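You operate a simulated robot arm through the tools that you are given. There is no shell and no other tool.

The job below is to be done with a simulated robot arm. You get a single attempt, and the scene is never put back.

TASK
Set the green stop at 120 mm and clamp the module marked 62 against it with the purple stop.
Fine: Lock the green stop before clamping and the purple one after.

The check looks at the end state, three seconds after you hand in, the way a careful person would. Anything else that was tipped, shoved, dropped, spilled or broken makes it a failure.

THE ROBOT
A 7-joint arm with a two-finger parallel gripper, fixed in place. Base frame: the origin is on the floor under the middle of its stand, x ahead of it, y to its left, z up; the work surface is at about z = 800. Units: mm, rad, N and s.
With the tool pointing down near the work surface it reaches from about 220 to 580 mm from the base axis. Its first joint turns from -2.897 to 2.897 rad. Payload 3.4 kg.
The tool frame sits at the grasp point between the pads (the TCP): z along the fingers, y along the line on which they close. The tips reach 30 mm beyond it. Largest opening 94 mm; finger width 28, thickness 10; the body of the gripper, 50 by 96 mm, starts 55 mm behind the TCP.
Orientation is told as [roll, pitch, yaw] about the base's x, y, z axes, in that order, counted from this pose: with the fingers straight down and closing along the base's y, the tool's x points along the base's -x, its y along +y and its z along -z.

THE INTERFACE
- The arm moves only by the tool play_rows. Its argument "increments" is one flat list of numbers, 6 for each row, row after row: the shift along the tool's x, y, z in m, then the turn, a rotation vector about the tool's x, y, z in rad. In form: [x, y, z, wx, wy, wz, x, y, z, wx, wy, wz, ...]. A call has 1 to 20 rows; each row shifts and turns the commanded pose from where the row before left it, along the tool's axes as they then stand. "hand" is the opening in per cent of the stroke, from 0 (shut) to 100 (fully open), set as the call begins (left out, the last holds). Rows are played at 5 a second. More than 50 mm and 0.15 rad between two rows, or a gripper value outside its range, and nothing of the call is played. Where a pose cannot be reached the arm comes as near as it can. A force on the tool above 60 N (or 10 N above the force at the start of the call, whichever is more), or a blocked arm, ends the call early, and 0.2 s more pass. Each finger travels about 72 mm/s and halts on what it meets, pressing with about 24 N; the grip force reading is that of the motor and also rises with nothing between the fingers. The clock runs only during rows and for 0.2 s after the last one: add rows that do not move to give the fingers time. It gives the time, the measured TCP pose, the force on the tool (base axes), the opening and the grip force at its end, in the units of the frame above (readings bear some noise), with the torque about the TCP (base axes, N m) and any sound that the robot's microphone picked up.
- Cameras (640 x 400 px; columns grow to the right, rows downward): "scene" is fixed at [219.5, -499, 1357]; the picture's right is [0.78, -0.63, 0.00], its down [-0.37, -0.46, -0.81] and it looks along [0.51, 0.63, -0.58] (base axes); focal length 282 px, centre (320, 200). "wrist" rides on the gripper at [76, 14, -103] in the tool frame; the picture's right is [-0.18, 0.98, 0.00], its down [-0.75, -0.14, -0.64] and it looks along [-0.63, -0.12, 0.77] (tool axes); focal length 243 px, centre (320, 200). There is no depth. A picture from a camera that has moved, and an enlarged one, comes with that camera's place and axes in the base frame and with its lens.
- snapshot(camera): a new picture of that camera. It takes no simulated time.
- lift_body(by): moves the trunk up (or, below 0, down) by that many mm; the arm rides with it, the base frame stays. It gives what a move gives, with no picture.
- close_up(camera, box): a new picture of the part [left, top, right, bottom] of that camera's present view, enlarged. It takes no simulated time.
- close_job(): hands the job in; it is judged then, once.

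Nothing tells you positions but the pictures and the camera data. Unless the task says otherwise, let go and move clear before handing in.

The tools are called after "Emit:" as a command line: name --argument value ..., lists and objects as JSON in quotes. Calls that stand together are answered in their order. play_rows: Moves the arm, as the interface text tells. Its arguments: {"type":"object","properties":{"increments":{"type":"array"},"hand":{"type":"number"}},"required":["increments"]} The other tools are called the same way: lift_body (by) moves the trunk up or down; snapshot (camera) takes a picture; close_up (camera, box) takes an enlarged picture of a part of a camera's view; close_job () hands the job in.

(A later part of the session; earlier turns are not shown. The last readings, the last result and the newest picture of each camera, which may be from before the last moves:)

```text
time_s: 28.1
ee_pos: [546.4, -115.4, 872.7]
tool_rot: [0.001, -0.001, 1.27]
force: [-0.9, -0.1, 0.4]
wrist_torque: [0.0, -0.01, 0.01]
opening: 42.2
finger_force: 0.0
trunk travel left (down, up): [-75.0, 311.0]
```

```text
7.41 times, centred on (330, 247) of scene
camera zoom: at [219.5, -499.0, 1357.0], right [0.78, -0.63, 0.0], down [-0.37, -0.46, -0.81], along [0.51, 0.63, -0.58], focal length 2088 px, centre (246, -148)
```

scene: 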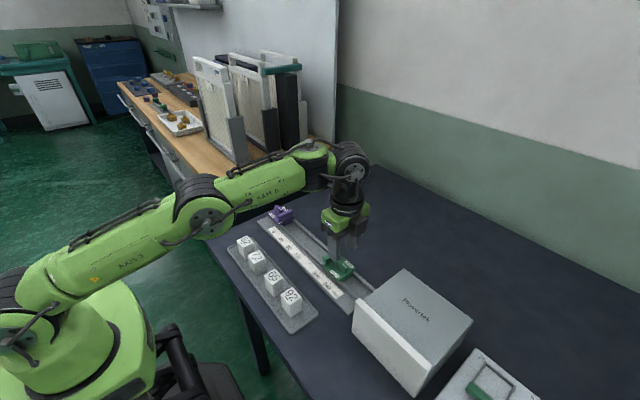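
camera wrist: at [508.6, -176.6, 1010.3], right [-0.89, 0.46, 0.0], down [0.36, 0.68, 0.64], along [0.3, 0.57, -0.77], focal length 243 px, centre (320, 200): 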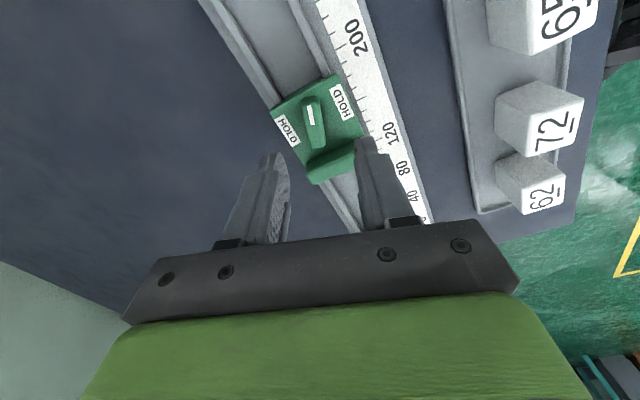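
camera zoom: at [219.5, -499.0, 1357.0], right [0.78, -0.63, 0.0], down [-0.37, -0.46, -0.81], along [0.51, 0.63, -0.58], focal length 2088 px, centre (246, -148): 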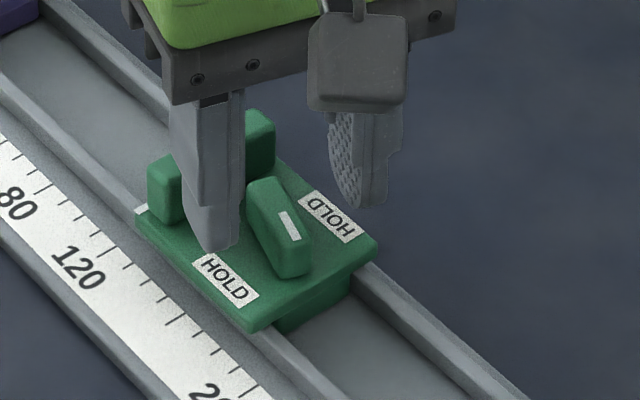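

Centred over the lever. I lower the last 10 mm and close.

Emit:
play_rows --increments '[0, 0, 0.005, 0, 0, 0, 0, 0, 0.005, 0, 0, 0, 0, 0, 0, 0, 0, 0]' --hand 45

Emit:
play_rows --increments '[0, 0, 0, 0, 0, 0, 0, 0, 0, 0, 0, 0, 0, 0, 0, 0, 0, 0, 0, 0, 0, 0, 0, 0]' --hand 0

Emit:
close_up --camera "wrist" --box '[200, 30, 440, 220]'

```text
time_s: 28.9
ee_pos: [545.8, -116.5, 862.6]
tool_rot: [0.001, 0.001, 1.271]
force: [0.4, 0.4, 0.1]
wrist_torque: [-0.01, 0.0, -0.02]
opening: 42.4
finger_force: 0.0
trunk travel left (down, up): [-75.0, 311.0]
```

```text
time_s: 29.9
ee_pos: [545.7, -115.5, 862.9]
tool_rot: [0.002, 0.001, 1.27]
force: [-6.0, 0.8, -3.0]
wrist_torque: [-0.17, 0.17, 0.0]
opening: 12.2
finger_force: 45.3
trunk travel left (down, up): [-75.0, 311.0]
```

```text
2.11 times, centred on (320, 125) of wrist
camera zoom: at [509.5, -185.0, 965.4], right [-0.88, 0.47, 0.0], down [0.36, 0.68, 0.64], along [0.3, 0.57, -0.77], focal length 511 px, centre (320, 358)
```

zoom: 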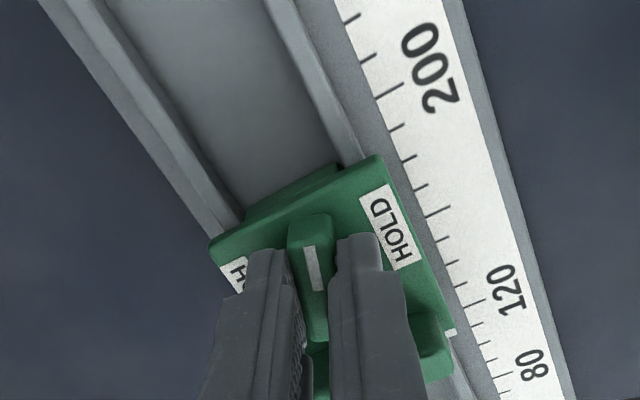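

The lever is gripped again. I turn clockwise in small steps and watch the side force to check that I'm on the pivot.

Emit:
play_rows --increments '[0, 0, 0, 0, 0, 0.08, 0, 0, 0, 0, 0, 0.08, 0, 0, 0, 0, 0, 0.08, 0, 0, 0, 0, 0, 0.08, 0, 0, 0, 0, 0, 0.08, 0, 0, 0, 0, 0, 0]' --hand 0

Emit:
close_up --camera "wrist" --box '[240, 30, 480, 220]'

Emit:
close_up --camera "scene" --box '[300, 220, 360, 274]'

```text
time_s: 31.3
ee_pos: [544.8, -116.3, 863.6]
tool_rot: [0.003, 0.0, 0.87]
force: [-13.3, 1.2, -18.4]
wrist_torque: [0.35, -0.01, 0.03]
opening: 12.4
finger_force: 45.0
trunk travel left (down, up): [-75.0, 311.0]
```

```text
2.11 times, centred on (360, 125) of wrist
camera zoom: at [485.9, -165.7, 965.6], right [-0.63, 0.77, 0.0], down [0.6, 0.48, 0.64], along [0.49, 0.41, -0.77], focal length 511 px, centre (236, 358)
```

zoom: 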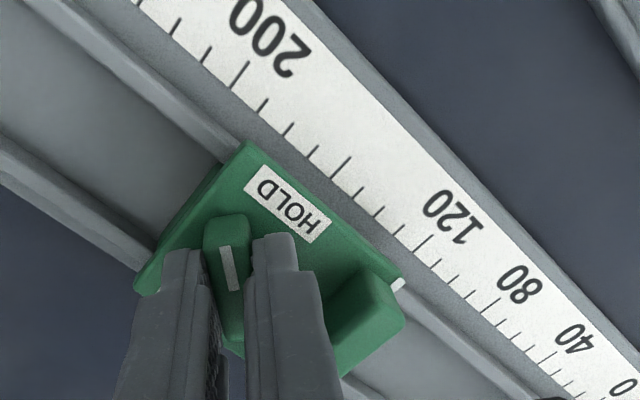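

```text
7.41 times, centred on (330, 247) of scene
camera zoom: at [219.5, -499.0, 1357.0], right [0.78, -0.63, 0.0], down [-0.37, -0.46, -0.81], along [0.51, 0.63, -0.58], focal length 2088 px, centre (246, -148)
```

zoom: 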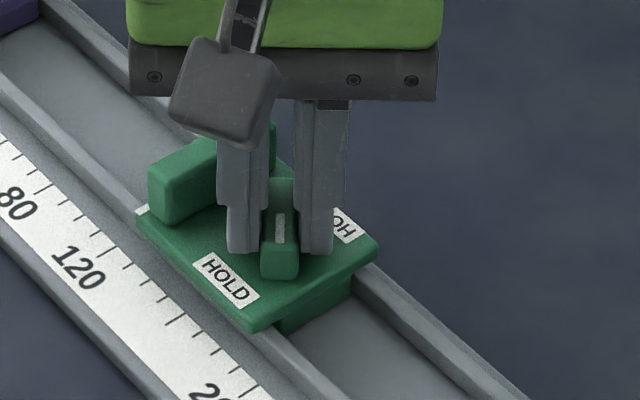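

The lever follows freely (about 40° now) and the stop hasn't moved. Before it locks, I slide the stop +6 mm toward 120 and relieve the side load.

Emit:
play_rows --increments '[-0.00125, 0.00162, 0.0004, 0, 0, 0, -0.00125, 0.00162, 0.0003, 0, 0, 0, -0.00125, 0.00162, 0.0003, 0, 0, 0, 0, 0, 0, 0, 0, 0]' --hand 0

Emit:
close_up --camera "wrist" --box '[360, 100, 480, 180]'

Emit:
close_up --camera "scene" --box '[300, 230, 340, 260]'

```text
time_s: 32.3
ee_pos: [546.5, -111.6, 862.7]
tool_rot: [0.001, 0.0, 0.871]
force: [-6.9, -0.6, -17.7]
wrist_torque: [-0.72, 0.7, 0.02]
opening: 12.5
finger_force: 45.0
trunk travel left (down, up): [-75.0, 311.0]
```

```text
5.00 times, centred on (420, 140) of wrist
camera zoom: at [485.5, -161.1, 965.5], right [-0.63, 0.77, 0.0], down [0.59, 0.49, 0.64], along [0.5, 0.41, -0.77], focal length 1213 px, centre (-180, 500)
```

zoom: 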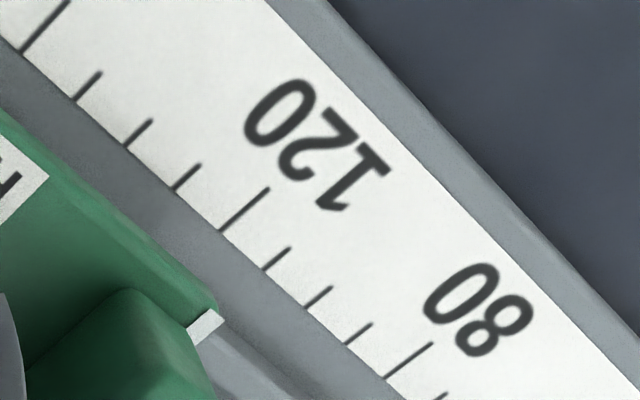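

```text
13.33 times, centred on (320, 245) of scene
camera zoom: at [219.5, -499.0, 1357.0], right [0.78, -0.63, 0.0], down [-0.37, -0.46, -0.81], along [0.51, 0.63, -0.58], focal length 3758 px, centre (320, -400)
```

zoom: 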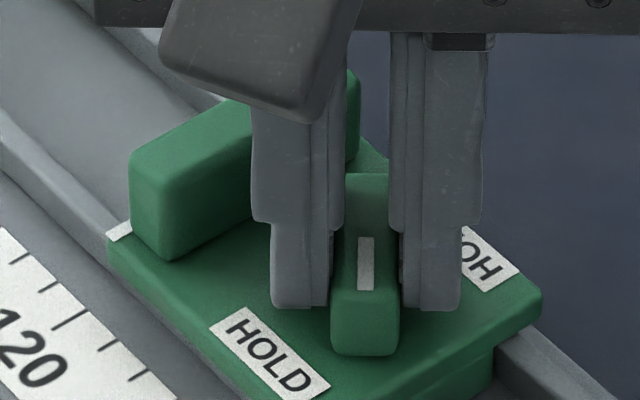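

Comparing with the earlier aligned picture, the stop still sits about 2.6 mm short (near 122–122.5). I nudge it by that amount and re-check.

Emit:
play_rows --increments '[-0.001, 0.0008, 0.0003, 0, 0, 0, -0.001, 0.0009, 0.0003, 0, 0, 0, 0, 0, 0, 0, 0, 0, 0, 0, 0, 0, 0, 0]' --hand 0

Emit:
close_up --camera "wrist" --box '[360, 100, 480, 180]'

Emit:
close_up --camera "scene" --box '[300, 230, 340, 260]'

```text
time_s: 33.3
ee_pos: [545.2, -107.9, 862.4]
tool_rot: [-0.001, 0.0, 0.872]
force: [-6.7, -1.8, -8.2]
wrist_torque: [-0.46, 0.52, -0.03]
opening: 12.6
finger_force: 45.2
trunk travel left (down, up): [-75.0, 311.0]
```

```text
5.00 times, centred on (420, 140) of wrist
camera zoom: at [485.3, -157.4, 965.4], right [-0.63, 0.77, 0.0], down [0.59, 0.49, 0.64], along [0.5, 0.41, -0.77], focal length 1213 px, centre (-180, 500)
```

zoom: 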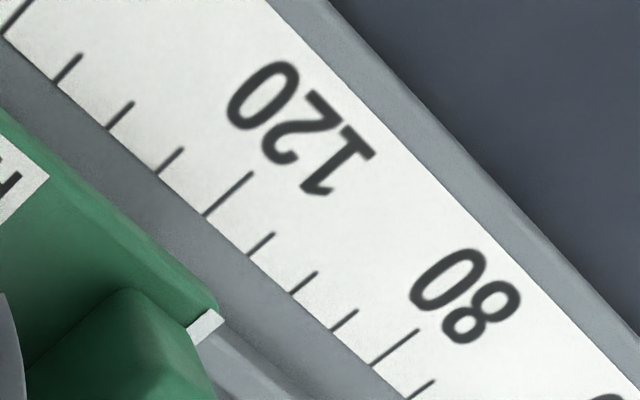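

```text
13.33 times, centred on (320, 245) of scene
camera zoom: at [219.5, -499.0, 1357.0], right [0.78, -0.63, 0.0], down [-0.37, -0.46, -0.81], along [0.51, 0.63, -0.58], focal length 3758 px, centre (320, -400)
```

zoom: 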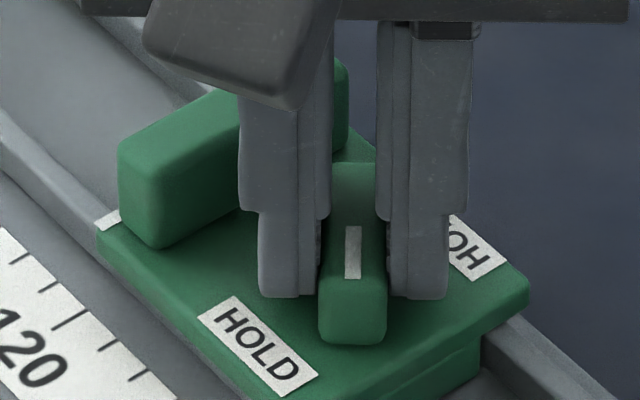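

Now it's essentially at the target, within about 0.7 mm of the earlier aligned picture. I continue the clockwise turn.

Emit:
play_rows --increments '[0, 0, 0, 0, 0, 0.08, 0, 0, 0, 0, 0, 0.08, 0, 0, 0, 0, 0, 0.08, 0, 0, 0, 0, 0, 0.08, 0, 0, 0, 0, 0, 0.08, 0, 0, 0, 0, 0, 0]' --hand 0

Emit:
close_up --camera "wrist" --box '[300, 40, 480, 200]'

Emit:
close_up --camera "scene" --box '[300, 230, 340, 260]'

```text
time_s: 34.7
ee_pos: [544.2, -106.1, 862.3]
tool_rot: [0.001, 0.0, 0.468]
force: [-8.4, -0.3, -8.4]
wrist_torque: [0.46, -0.75, -0.02]
opening: 12.2
finger_force: 44.9
trunk travel left (down, up): [-75.0, 311.0]
```

```text
2.50 times, centred on (390, 120) of wrist
camera zoom: at [471.1, -129.5, 965.5], right [-0.28, 0.96, 0.0], down [0.74, 0.21, 0.64], along [0.62, 0.18, -0.77], focal length 606 px, centre (145, 400)
```

zoom: 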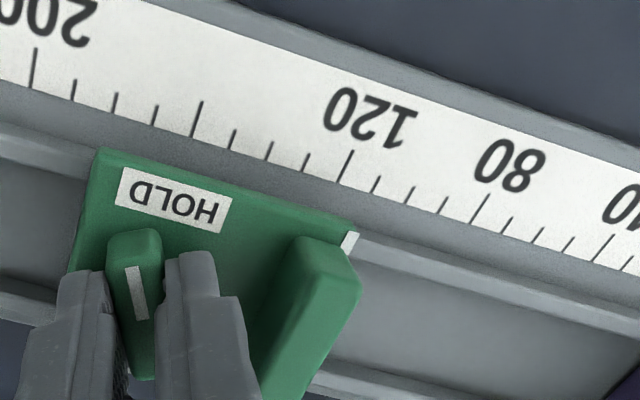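

```text
13.33 times, centred on (320, 245) of scene
camera zoom: at [219.5, -499.0, 1357.0], right [0.78, -0.63, 0.0], down [-0.37, -0.46, -0.81], along [0.51, 0.63, -0.58], focal length 3758 px, centre (320, -400)
```

zoom: 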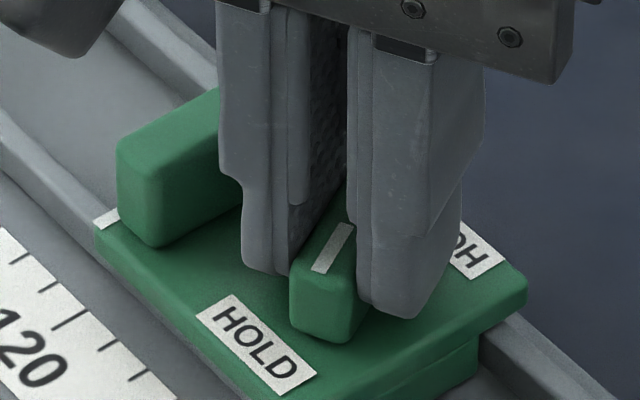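

The lever is at about 65°. The stop reads about 118.5–119, so I bring it back about 1.2 mm before finishing the turn.

Emit:
play_rows --increments '[0.00062, -0.00036, 0, 0, 0, 0, 0.00063, -0.00035, 0, 0, 0, 0, 0, 0, 0, 0, 0, 0, 0, 0, 0, 0, 0, 0]' --hand 0

Emit:
close_up --camera "wrist" --box '[300, 40, 480, 200]'

Emit:
close_up --camera "scene" --box '[300, 230, 340, 260]'

```text
time_s: 35.7
ee_pos: [544.9, -107.6, 863.4]
tool_rot: [0.0, 0.001, 0.472]
force: [-2.3, 1.5, -0.4]
wrist_torque: [-0.42, 0.94, 0.02]
opening: 12.8
finger_force: 44.7
trunk travel left (down, up): [-75.0, 311.0]
```

```text
2.50 times, centred on (390, 120) of wrist
camera zoom: at [471.0, -130.4, 965.5], right [-0.28, 0.96, 0.0], down [0.74, 0.22, 0.64], along [0.62, 0.18, -0.77], focal length 606 px, centre (145, 400)
```

zoom: 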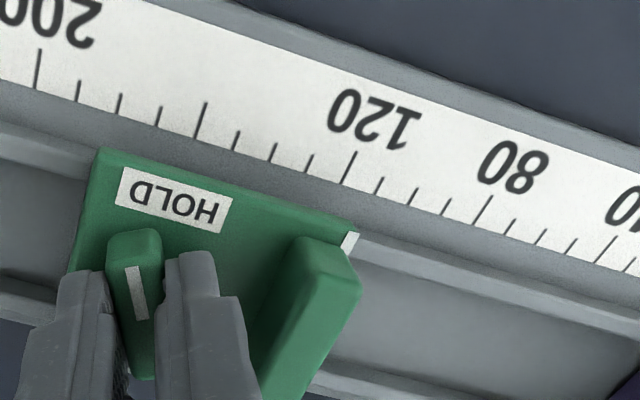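

```text
13.33 times, centred on (320, 245) of scene
camera zoom: at [219.5, -499.0, 1357.0], right [0.78, -0.63, 0.0], down [-0.37, -0.46, -0.81], along [0.51, 0.63, -0.58], focal length 3758 px, centre (320, -400)
```

zoom: 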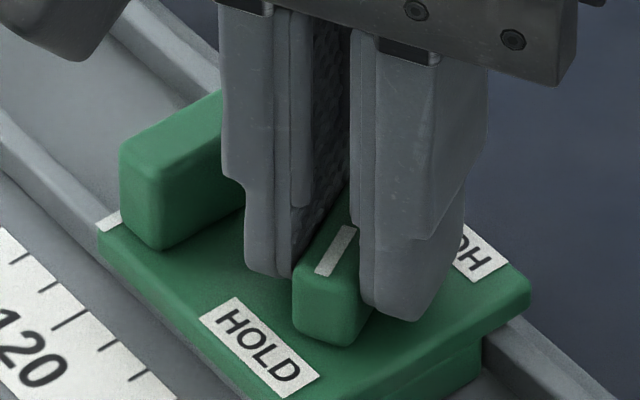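

The stop matches the aligned picture again. I finish the turn to 90°.

Emit:
play_rows --increments '[0, 0, 0, 0, 0, 0.08, 0, 0, 0, 0, 0, 0.08, 0, 0, 0, 0, 0, 0.08, 0, 0, 0, 0, 0, 0.08, 0, 0, 0, 0, 0, 0.08, 0, 0, 0, 0, 0, 0.071, 0, 0, 0, 0, 0, 0]' --hand 0

Emit:
close_up --camera "wrist" --box '[260, 40, 480, 200]'

Emit:
close_up --camera "scene" --box '[300, 230, 340, 260]'

```text
time_s: 37.3
ee_pos: [545.0, -108.0, 863.5]
tool_rot: [0.001, -0.001, -0.002]
force: [6.1, -0.4, 3.2]
wrist_torque: [0.06, 0.11, 0.03]
opening: 12.4
finger_force: 45.4
trunk travel left (down, up): [-75.0, 311.0]
```

```text
2.50 times, centred on (370, 120) of wrist
camera zoom: at [469.1, -94.3, 965.4], right [0.18, 0.98, 0.0], down [0.75, -0.14, 0.64], along [0.63, -0.12, -0.77], focal length 606 px, centre (195, 400)
```

zoom: 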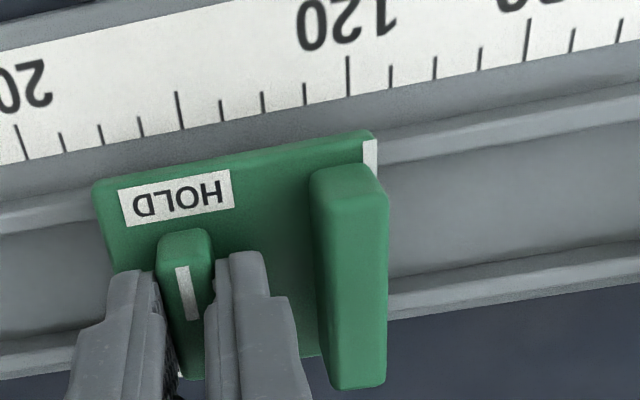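

```text
13.33 times, centred on (320, 245) of scene
camera zoom: at [219.5, -499.0, 1357.0], right [0.78, -0.63, 0.0], down [-0.37, -0.46, -0.81], along [0.51, 0.63, -0.58], focal length 3758 px, centre (320, -400)
```

zoom: 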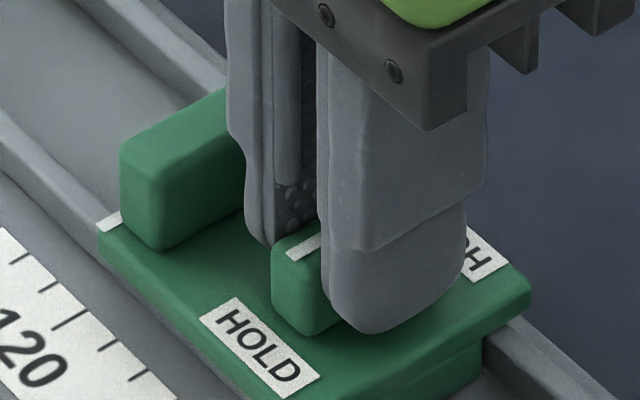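

The lever now stands crosswise with its mark at the front HOLD. The index reads about 119 and the face about 119.7. I test whether it is locked with a tiny pull of -0.6 mm, which is also the correction I want.

Emit:
play_rows --increments '[0.0006, -0.0006, 0, 0, 0, 0, 0, 0, 0, 0, 0, 0, 0, 0, 0, 0, 0, 0]' --hand 0

Emit:
close_up --camera "wrist" --box '[360, 50, 420, 110]'

Emit:
close_up --camera "scene" --box '[300, 230, 340, 260]'

```text
time_s: 38.1
ee_pos: [545.4, -107.8, 862.3]
tool_rot: [0.0, -0.001, 0.001]
force: [10.5, 4.2, 7.1]
wrist_torque: [0.09, -0.11, 0.01]
opening: 12.4
finger_force: 44.7
trunk travel left (down, up): [-75.0, 311.0]
```

```text
6.67 times, centred on (390, 80) of wrist
camera zoom: at [469.0, -94.5, 965.4], right [0.18, 0.98, 0.0], down [0.75, -0.14, 0.64], along [0.63, -0.12, -0.77], focal length 1618 px, centre (-147, 1000)
```

zoom: 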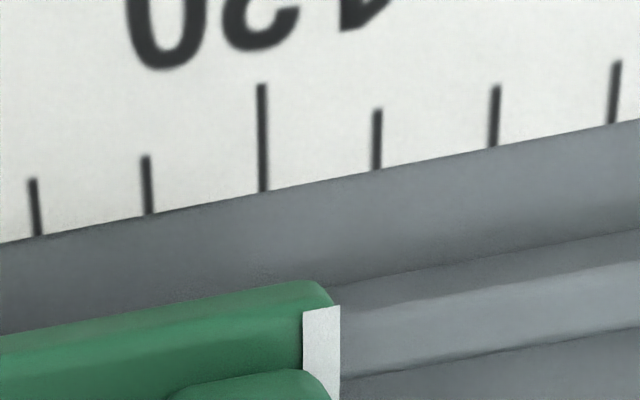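

```text
13.33 times, centred on (320, 245) of scene
camera zoom: at [219.5, -499.0, 1357.0], right [0.78, -0.63, 0.0], down [-0.37, -0.46, -0.81], along [0.51, 0.63, -0.58], focal length 3758 px, centre (320, -400)
```

zoom: 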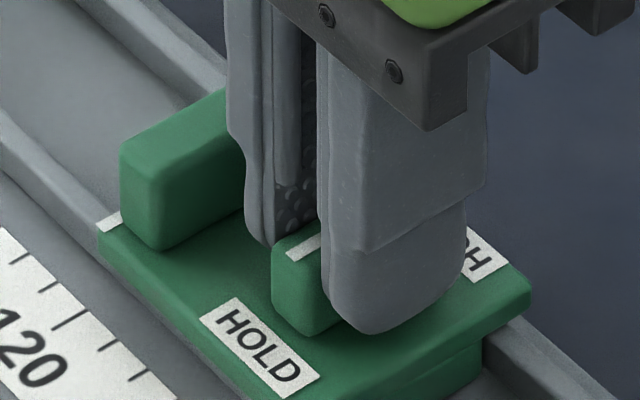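

The pull was resisted, so the stop is locked. To read the index without parallax I release, rise, and put the camera level with the 120 tick.

Emit:
play_rows --increments '[0, 0, 0, 0, 0, 0, 0, 0, 0, 0, 0, 0, 0, 0, -0.015, 0, 0, 0, 0, 0, -0.02, 0, 0, 0, 0, 0.015, -0.01, 0, 0, 0, -0.01, 0.014, 0, 0, 0, 0, 0, 0, 0, 0, 0, 0]' --hand 30

Emit:
snapshot --camera "wrist"

Emit:
close_up --camera "scene" --box '[300, 230, 340, 260]'

```text
time_s: 39.7
ee_pos: [554.4, -79.5, 908.5]
tool_rot: [0.001, 0.0, 0.0]
force: [-0.7, -0.8, 0.3]
wrist_torque: [0.02, 0.03, -0.02]
opening: 28.2
finger_force: 0.3
trunk travel left (down, up): [-75.0, 311.0]
```

```text
taken
camera wrist: at [479.0, -65.4, 1010.6], right [0.18, 0.98, 0.0], down [0.75, -0.14, 0.64], along [0.63, -0.12, -0.77], focal length 243 px, centre (320, 200)
```

wrist: 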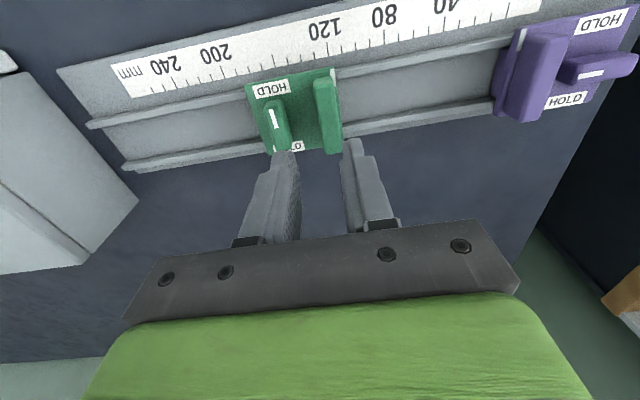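

```text
13.33 times, centred on (320, 245) of scene
camera zoom: at [219.5, -499.0, 1357.0], right [0.78, -0.63, 0.0], down [-0.37, -0.46, -0.81], along [0.51, 0.63, -0.58], focal length 3758 px, centre (320, -400)
```

zoom: 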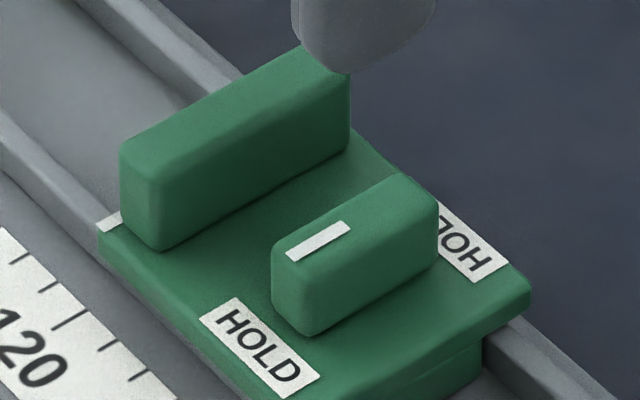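

Emit:
close_up --camera "wrist" --box '[290, 40, 370, 100]'

Emit:
close_up --camera "wrist" --box '[240, 60, 350, 160]'

Emit:
close_up --camera "wrist" --box '[480, 0, 640, 140]'

```text
6.67 times, centred on (330, 70) of wrist
camera zoom: at [479.0, -65.4, 1010.6], right [0.18, 0.98, 0.0], down [0.75, -0.14, 0.64], along [0.63, -0.12, -0.77], focal length 1618 px, centre (253, 1067)
```

zoom: 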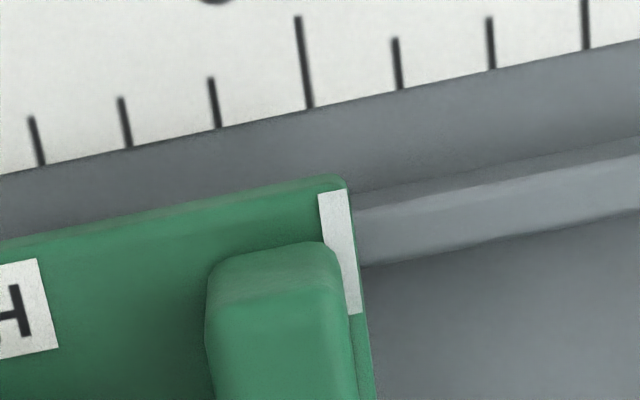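

```text
4.00 times, centred on (295, 110) of wrist
camera zoom: at [479.0, -65.4, 1010.6], right [0.18, 0.98, 0.0], down [0.75, -0.14, 0.64], along [0.63, -0.12, -0.77], focal length 970 px, centre (420, 560)
```

zoom: 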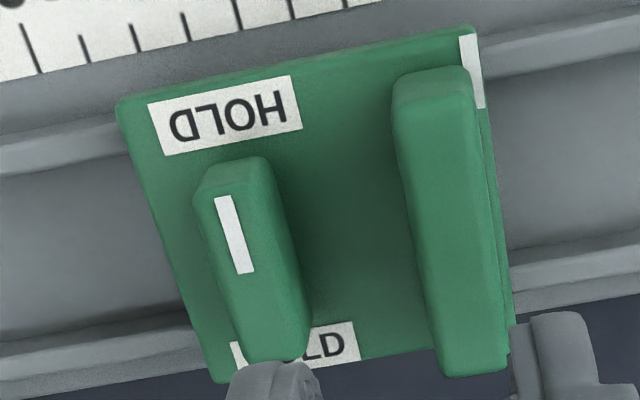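

```text
2.86 times, centred on (560, 70) of wrist
camera zoom: at [479.0, -65.4, 1010.6], right [0.18, 0.98, 0.0], down [0.75, -0.14, 0.64], along [0.63, -0.12, -0.77], focal length 693 px, centre (-366, 571)
```

zoom: 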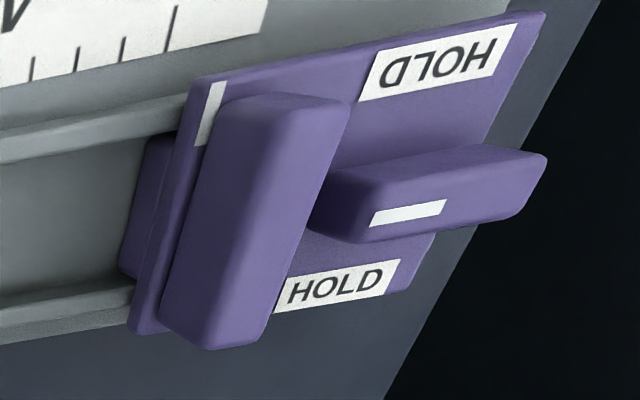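

From directly above, the index centre and blade face are both near y = -64.3 against the tick at -65.3, so the stop reads about 119.0. I'd like it closer, so I go back to the lever, ease it, shift 1 mm and re-lock.

Emit:
play_rows --increments '[0.01, -0.014, 0, 0, 0, 0, 0, -0.015, 0.005, 0, 0, 0, 0, 0, 0.015, 0, 0, 0, 0, 0, 0.015, 0, 0, 0, 0, 0, 0.01, 0, 0, 0, 0, 0, 0, 0, 0, 0]' --hand 30

Emit:
play_rows --increments '[0, 0, 0, 0, 0, 0, 0, 0, 0, 0, 0, 0, 0, 0, 0, 0, 0, 0]' --hand 0

Emit:
close_up --camera "wrist" --box '[360, 50, 420, 110]'

Emit:
close_up --camera "scene" --box '[300, 230, 340, 260]'

```text
time_s: 41.1
ee_pos: [545.5, -108.8, 865.2]
tool_rot: [0.001, -0.001, -0.001]
force: [0.1, 0.5, 0.1]
wrist_torque: [0.03, -0.04, -0.02]
opening: 28.3
finger_force: 0.1
trunk travel left (down, up): [-75.0, 311.0]
```

```text
time_s: 41.9
ee_pos: [546.3, -108.5, 864.2]
tool_rot: [0.0, -0.001, 0.003]
force: [-2.1, 5.5, -1.8]
wrist_torque: [0.16, -0.08, -0.04]
opening: 12.1
finger_force: 44.6
trunk travel left (down, up): [-75.0, 311.0]
```

```text
6.67 times, centred on (390, 80) of wrist
camera zoom: at [469.6, -94.6, 967.1], right [0.18, 0.98, 0.0], down [0.75, -0.14, 0.64], along [0.63, -0.12, -0.77], focal length 1618 px, centre (-147, 1000)
```

zoom: 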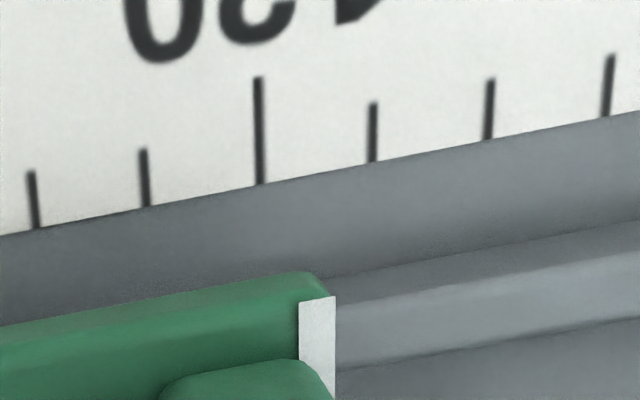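

```text
13.33 times, centred on (320, 245) of scene
camera zoom: at [219.5, -499.0, 1357.0], right [0.78, -0.63, 0.0], down [-0.37, -0.46, -0.81], along [0.51, 0.63, -0.58], focal length 3758 px, centre (320, -400)
```

zoom: 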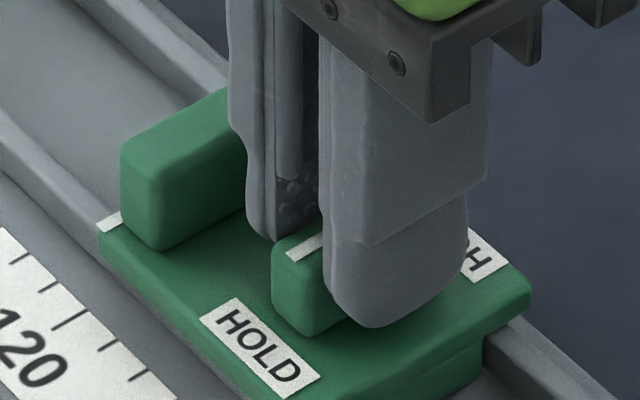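

Gripped again. I ease the lever back by about 0.5 rad to unlock it.

Emit:
play_rows --increments '[0, 0, 0, 0, 0, -0.1, 0, 0, 0, 0, 0, -0.1, 0, 0, 0, 0, 0, -0.1, 0, 0, 0, 0, 0, -0.1, 0, 0, 0, 0, 0, -0.1, 0, 0, 0, 0, 0, 0]' --hand 0

Emit:
close_up --camera "scene" --box '[300, 230, 340, 260]'

Emit:
close_up --camera "wrist" --box '[300, 40, 480, 200]'

```text
time_s: 43.3
ee_pos: [544.5, -110.1, 864.3]
tool_rot: [-0.004, -0.003, 0.503]
force: [15.7, -1.4, 15.8]
wrist_torque: [-0.06, -0.26, 0.01]
opening: 12.4
finger_force: 44.6
trunk travel left (down, up): [-75.0, 311.0]
```

```text
13.33 times, centred on (320, 245) of scene
camera zoom: at [219.5, -499.0, 1357.0], right [0.78, -0.63, 0.0], down [-0.37, -0.46, -0.81], along [0.51, 0.63, -0.58], focal length 3758 px, centre (320, -400)
```

zoom: 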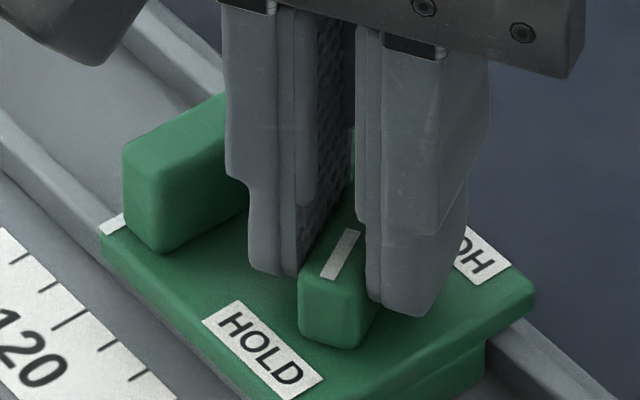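

```text
2.50 times, centred on (390, 120) of wrist
camera zoom: at [471.3, -133.6, 966.7], right [-0.31, 0.95, 0.0], down [0.73, 0.24, 0.65], along [0.61, 0.2, -0.76], focal length 606 px, centre (145, 400)
```

zoom: 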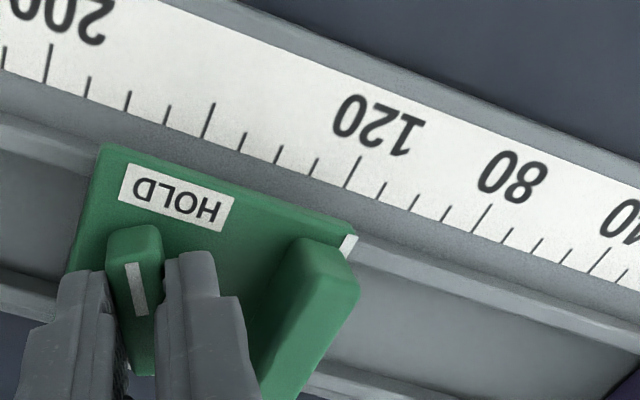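

The stop moved about -1 mm with the ease-off, so it should be at 120 now. I relieve the side load and turn it back to lock.

Emit:
play_rows --increments '[-0.0011, -0.0006, -0.001, 0, 0, 0, 0, 0, 0, 0, 0, 0, 0, 0, 0, 0, 0, 0]' --hand 0

Emit:
close_up --camera "scene" --box '[300, 230, 340, 260]'

Emit:
play_rows --increments '[0, 0, 0, 0, 0, 0.1, 0, 0, 0, 0, 0, 0.1, 0, 0, 0, 0, 0, 0.1, 0, 0, 0, 0, 0, 0.1, 0, 0, 0, 0, 0, 0.105, 0, 0, 0, 0, 0, 0]' --hand 0

Emit:
close_up --camera "scene" --box '[300, 230, 340, 260]'

Emit:
close_up --camera "wrist" --box '[360, 50, 420, 110]'

```text
time_s: 44.1
ee_pos: [544.8, -108.8, 862.9]
tool_rot: [0.001, -0.002, 0.502]
force: [12.5, -0.6, 12.9]
wrist_torque: [0.38, -1.04, -0.02]
opening: 12.4
finger_force: 45.2
trunk travel left (down, up): [-75.0, 311.0]
```

```text
13.33 times, centred on (320, 245) of scene
camera zoom: at [219.5, -499.0, 1357.0], right [0.78, -0.63, 0.0], down [-0.37, -0.46, -0.81], along [0.51, 0.63, -0.58], focal length 3758 px, centre (320, -400)
```

zoom: 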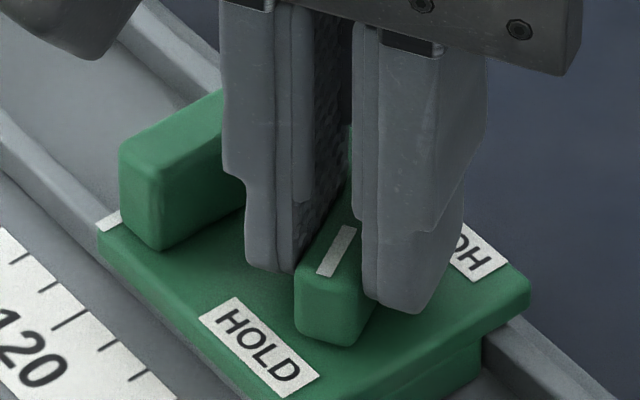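

```text
time_s: 45.5
ee_pos: [544.9, -107.6, 863.4]
tool_rot: [0.001, -0.002, -0.007]
force: [9.8, -2.4, 22.8]
wrist_torque: [-0.01, 0.68, 0.2]
opening: 12.1
finger_force: 44.8
trunk travel left (down, up): [-75.0, 311.0]
```

```text
13.33 times, centred on (320, 245) of scene
camera zoom: at [219.5, -499.0, 1357.0], right [0.78, -0.63, 0.0], down [-0.37, -0.46, -0.81], along [0.51, 0.63, -0.58], focal length 3758 px, centre (320, -400)
```

zoom: 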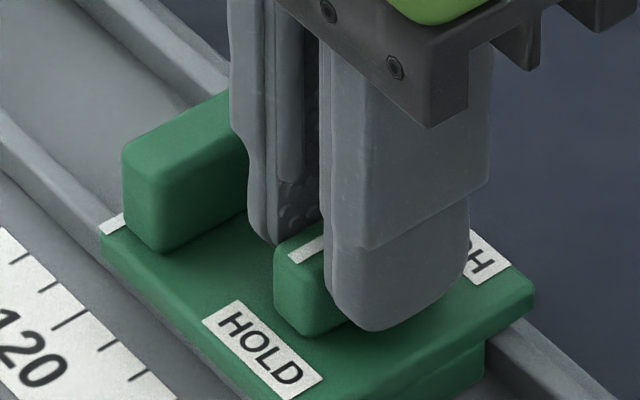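

```text
6.67 times, centred on (390, 80) of wrist
camera zoom: at [469.2, -94.6, 966.7], right [0.19, 0.98, 0.0], down [0.75, -0.15, 0.64], along [0.63, -0.12, -0.77], focal length 1618 px, centre (-147, 1000)
```

zoom: 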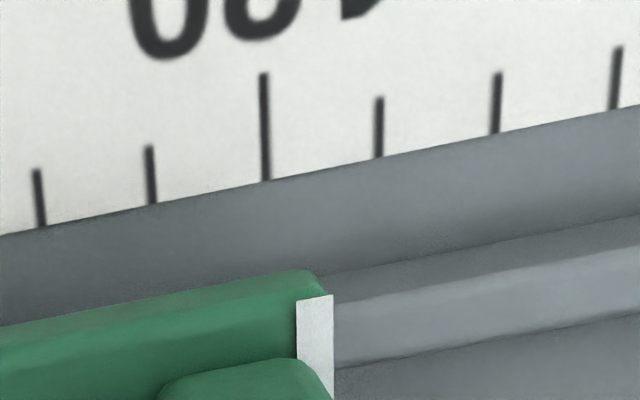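

The green stop is re-locked at about 119.7–120 with its lever against the end stop. I release it and turn to yaw +90 for the module.

Emit:
play_rows --increments '[0, 0, 0, 0, 0, 0, 0, 0, 0, 0, 0, 0, 0, 0, -0.015, 0, 0, 0, 0, 0, -0.02, 0, 0, 0, 0, 0, -0.025, 0, 0, 0, 0, 0, -0.03, 0, 0, 0, 0, 0, 0, 0, 0, 0]' --hand 30

Emit:
close_up --camera "scene" --box '[300, 230, 340, 260]'

Emit:
snapshot --camera "wrist"

```text
time_s: 47.1
ee_pos: [543.2, -109.7, 952.8]
tool_rot: [0.001, 0.001, -0.004]
force: [-0.1, 0.1, -0.3]
wrist_torque: [0.01, -0.02, 0.0]
opening: 28.1
finger_force: 0.2
trunk travel left (down, up): [-75.0, 311.0]
```

```text
13.33 times, centred on (320, 245) of scene
camera zoom: at [219.5, -499.0, 1357.0], right [0.78, -0.63, 0.0], down [-0.37, -0.46, -0.81], along [0.51, 0.63, -0.58], focal length 3758 px, centre (320, -400)
```

zoom: 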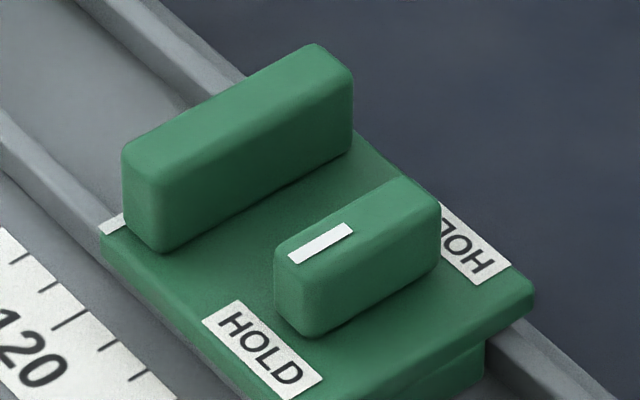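

```text
taken
camera wrist: at [468.5, -95.0, 1055.4], right [0.19, 0.98, 0.0], down [0.75, -0.14, 0.64], along [0.63, -0.12, -0.77], focal length 243 px, centre (320, 200)
```

wrist: 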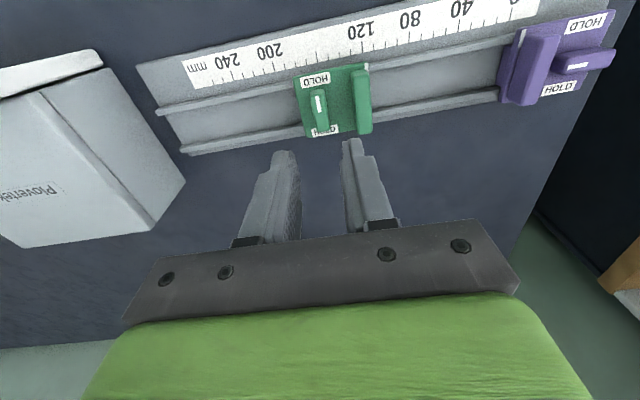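

The green stop stays where I set it. I move above the tray for a precise look at module 62.

Emit:
play_rows --increments '[0.0154, 0.01625, 0, 0, 0, 0, 0.0154, 0.01625, 0, 0, 0, 0, 0.0154, 0.01625, 0, 0, 0, 0, 0.0154, 0.01625, 0, 0, 0, 0, 0.0154, 0.01625, 0, 0, 0, 0, 0.0154, 0.01625, 0, 0, 0, 0, 0.0154, 0.01625, 0, 0, 0, 0, 0.0154, 0.01625, 0, 0, 0, 0, 0, 0, 0, 0, 0, 0]' --hand 60

Emit:
snapshot --camera "wrist"

Emit:
close_up --camera "wrist" --box '[240, 0, 440, 160]'

```text
time_s: 49.1
ee_pos: [424.0, 21.1, 950.7]
tool_rot: [0.0, 0.0, -0.005]
force: [0.7, -1.2, -0.3]
wrist_torque: [-0.03, 0.01, -0.01]
opening: 56.4
finger_force: 0.0
trunk travel left (down, up): [-75.0, 311.0]
```

```text
taken
camera wrist: at [348.3, 35.2, 1053.5], right [0.19, 0.98, 0.0], down [0.75, -0.14, 0.64], along [0.63, -0.12, -0.77], focal length 243 px, centre (320, 200)
```

wrist: 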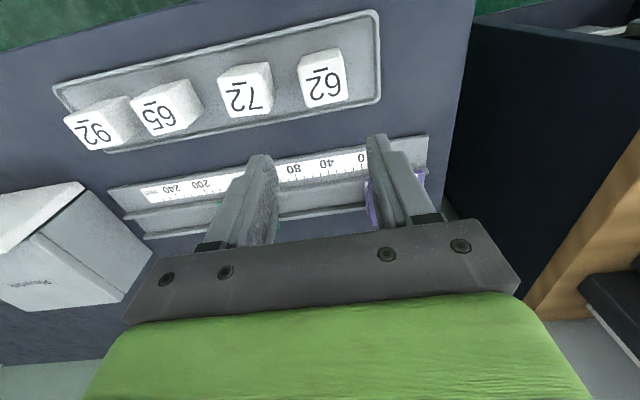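

```text
2.50 times, centred on (340, 80) of wrist
camera zoom: at [348.3, 35.2, 1053.5], right [0.19, 0.98, 0.0], down [0.75, -0.14, 0.64], along [0.63, -0.12, -0.77], focal length 606 px, centre (270, 500)
```

zoom: 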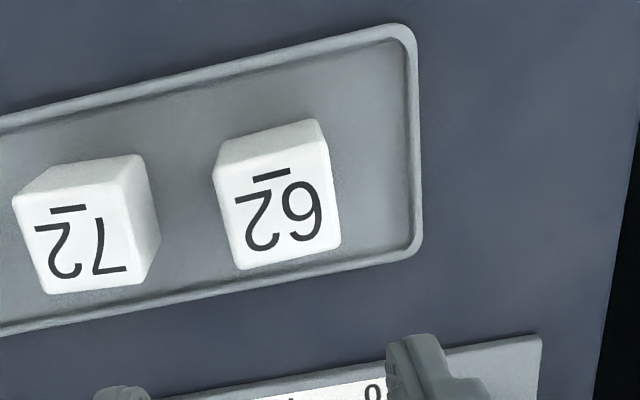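

I enlarge module 62 to get its outline.

Emit:
close_up --camera "wrist" --box '[290, 35, 370, 115]'

Emit:
close_up --camera "scene" --box '[225, 228, 265, 268]'

Emit:
close_up --camera "scene" --box '[265, 205, 345, 265]'

```text
5.00 times, centred on (330, 75) of wrist
camera zoom: at [348.3, 35.2, 1053.5], right [0.19, 0.98, 0.0], down [0.75, -0.14, 0.64], along [0.63, -0.12, -0.77], focal length 1213 px, centre (270, 825)
```

zoom: 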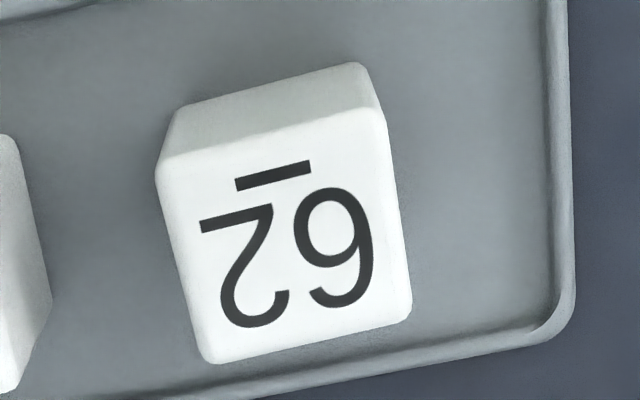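

```text
10.00 times, centred on (245, 248) of scene
camera zoom: at [219.5, -499.0, 1357.0], right [0.78, -0.63, 0.0], down [-0.37, -0.46, -0.81], along [0.51, 0.63, -0.58], focal length 2819 px, centre (1070, -280)
```

zoom: 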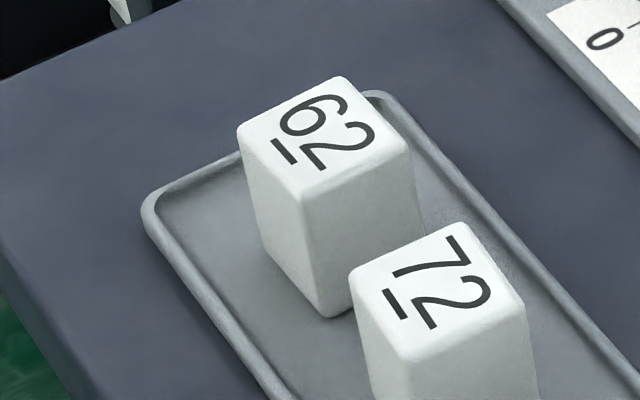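

```text
6.67 times, centred on (305, 235) of scene
camera zoom: at [219.5, -499.0, 1357.0], right [0.78, -0.63, 0.0], down [-0.37, -0.46, -0.81], along [0.51, 0.63, -0.58], focal length 1879 px, centre (420, -33)
```

zoom: 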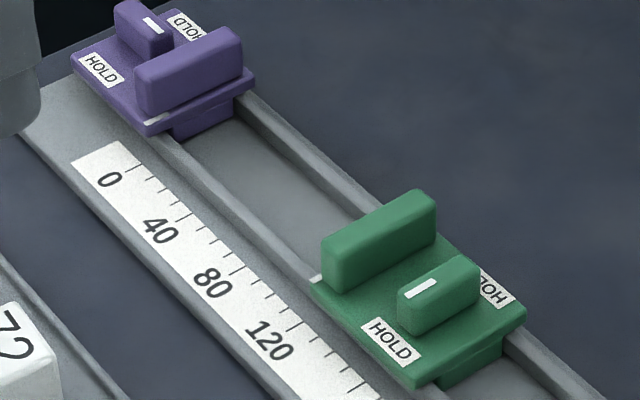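

Module 62 measures about 31 × 35 mm and 44 mm tall, centred near (399.5, 28.5). Before picking it, I check the channel between the rail bars from above, to know how it will sit.

Emit:
play_rows --increments '[-0.018, -0.007, 0, 0, 0, 0.0007, -0.018, -0.007, 0, 0, 0, 0.0007, -0.018, -0.007, 0, 0, 0, 0.0007, -0.018, -0.007, 0, 0, 0, 0.0007, -0.018, -0.007, 0, 0, 0, 0.0007, -0.018, -0.007, 0, 0, 0, 0.0007, -0.018, -0.007, 0.02, 0, 0, 0.0007, 0, 0, 0.02, 0, 0, 0, 0, 0, 0, 0, 0, 0]' --hand 60

Emit:
snapshot --camera "wrist"

Emit:
close_up --camera "wrist" --box '[240, 40, 440, 165]'

```text
time_s: 51.1
ee_pos: [548.0, -27.3, 913.8]
tool_rot: [0.001, -0.002, -0.008]
force: [0.2, 0.1, 0.4]
wrist_torque: [0.0, 0.02, -0.01]
opening: 56.7
finger_force: 0.1
trunk travel left (down, up): [-75.0, 311.0]
```

```text
taken
camera wrist: at [473.7, -13.3, 1015.8], right [0.19, 0.98, 0.0], down [0.75, -0.15, 0.64], along [0.63, -0.12, -0.77], focal length 243 px, centre (320, 200)
```

wrist: 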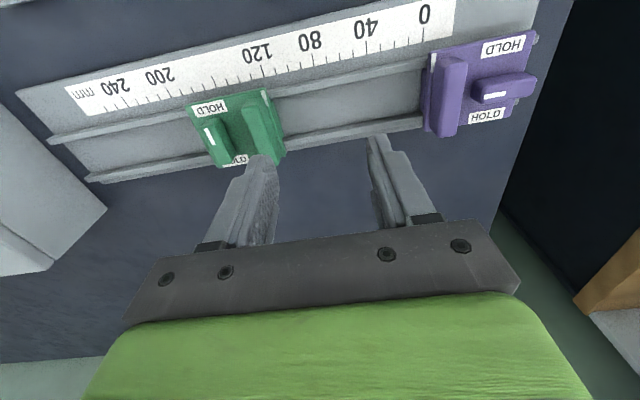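

```text
3.20 times, centred on (340, 102) of wrist
camera zoom: at [473.7, -13.3, 1015.8], right [0.19, 0.98, 0.0], down [0.75, -0.15, 0.64], along [0.63, -0.12, -0.77], focal length 776 px, centre (256, 512)
```

zoom: 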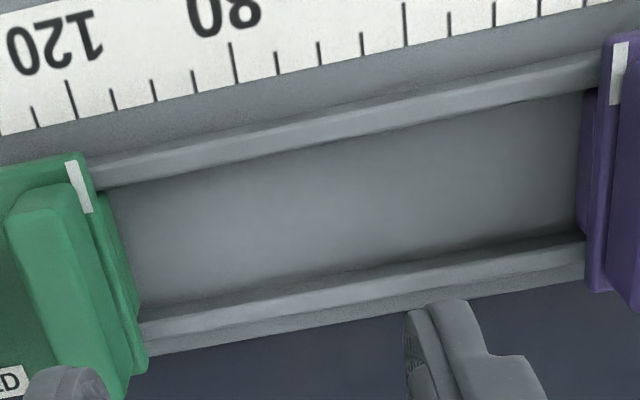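

I zoom further on the channel section.

Emit:
close_up --camera "wrist" --box '[320, 60, 400, 150]'

Emit:
close_up --camera "scene" --box '[290, 215, 330, 250]'

Emit:
close_up --camera "scene" --box '[335, 255, 385, 305]'

```text
4.44 times, centred on (360, 105) of wrist
camera zoom: at [473.7, -13.3, 1015.8], right [0.19, 0.98, 0.0], down [0.75, -0.15, 0.64], along [0.63, -0.12, -0.77], focal length 1078 px, centre (142, 622)
```

zoom: 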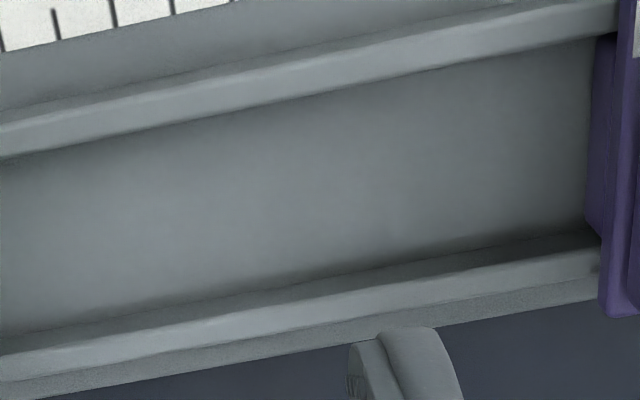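

```text
11.43 times, centred on (310, 232) of scene
camera zoom: at [219.5, -499.0, 1357.0], right [0.78, -0.63, 0.0], down [-0.37, -0.46, -0.81], along [0.51, 0.63, -0.58], focal length 3222 px, centre (434, -171)
```

zoom: 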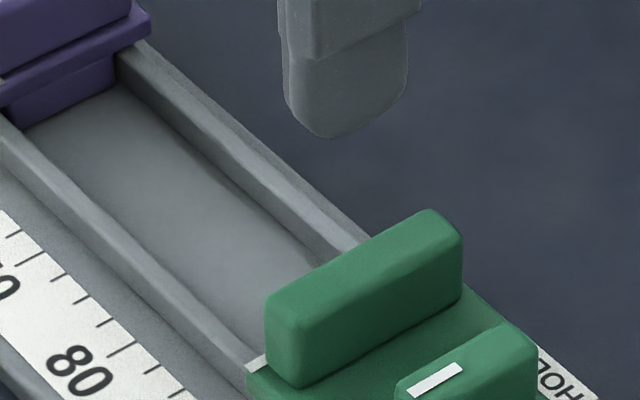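

```text
8.00 times, centred on (360, 280) of scene
camera zoom: at [219.5, -499.0, 1357.0], right [0.78, -0.63, 0.0], down [-0.37, -0.46, -0.81], along [0.51, 0.63, -0.58], focal length 2255 px, centre (0, -440)
```

zoom: 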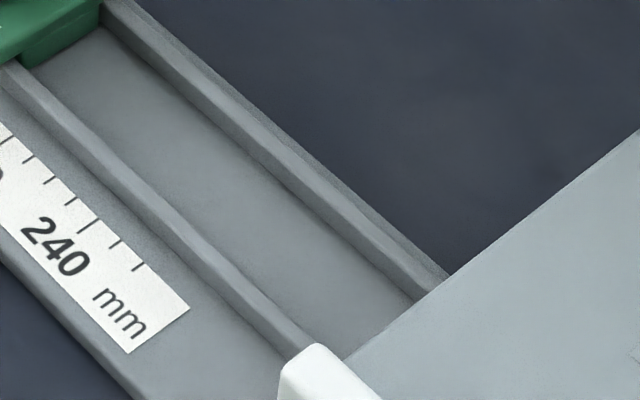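

The channel between the bars runs from x ≈ 527 to 562 (35 mm wide, centre ≈ 544.5) and its floor is at z ≈ 809. Module 62's 31 mm side fits across it as it lies now. I return over the module and turn to yaw +90.

Emit:
play_rows --increments '[0.01856, 0.00698, 0, 0, 0, 0, 0.01856, 0.00698, 0, 0, 0, 0, 0.01856, 0.00698, 0, 0, 0, 0, 0.01856, 0.00698, 0, 0, 0, 0, 0.01856, 0.00698, 0, 0, 0, 0, 0.01856, 0.00698, 0, 0, 0, 0, 0.01856, 0.00698, 0, 0, 0, 0, 0.01856, 0.00698, 0, 0, 0, 0, 0, 0, 0, 0, 0, 0]' --hand 60

Emit:
play_rows --increments '[0, 0, 0, 0, 0, -0.14353, 0, 0, 0, 0, 0, -0.14353, 0, 0, 0, 0, 0, -0.14353, 0, 0, 0, 0, 0, -0.14353, 0, 0, 0, 0, 0, -0.14353, 0, 0, 0, 0, 0, -0.14353, 0, 0, 0, 0, 0, -0.14353, 0, 0, 0, 0, 0, -0.14353, 0, 0, 0, 0, 0, -0.14353, 0, 0, 0, 0, 0, -0.14353, 0, 0, 0, 0, 0, -0.14353, 0, 0, 0, 0, 0, 0]' --hand 60

Emit:
snapshot --camera "wrist"

Emit:
snapshot --camera "scene"

```text
time_s: 53.1
ee_pos: [400.7, 28.6, 915.0]
tool_rot: [0.001, 0.001, -0.009]
force: [0.7, 0.6, 0.6]
wrist_torque: [-0.01, 0.02, -0.01]
opening: 56.4
finger_force: 0.1
trunk travel left (down, up): [-75.0, 311.0]
```

```text
time_s: 55.7
ee_pos: [398.8, 28.1, 914.6]
tool_rot: [0.0, -0.001, 1.573]
force: [-0.3, 0.3, -0.6]
wrist_torque: [0.03, 0.01, -0.01]
opening: 56.2
finger_force: 0.1
trunk travel left (down, up): [-75.0, 311.0]
```

```text
taken
camera wrist: at [385.5, -48.2, 1016.1], right [-0.98, 0.18, 0.0], down [0.14, 0.75, 0.64], along [0.12, 0.63, -0.77], focal length 243 px, centre (320, 200)
```

wrist: 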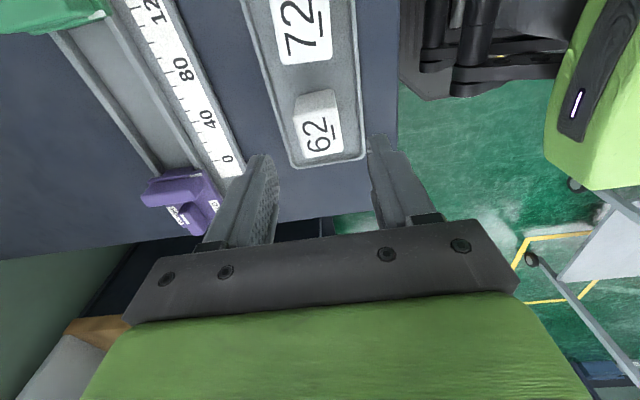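

```text
taken
```

scene: 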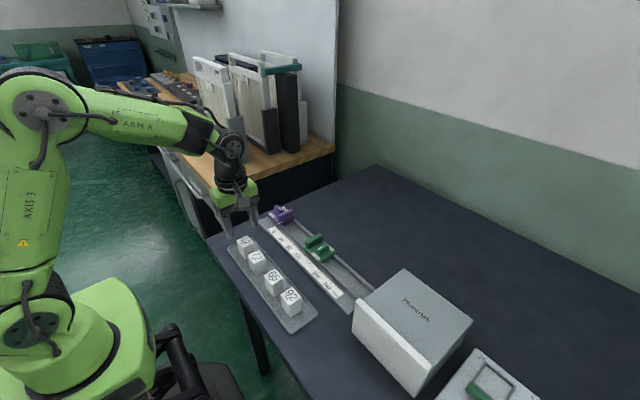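

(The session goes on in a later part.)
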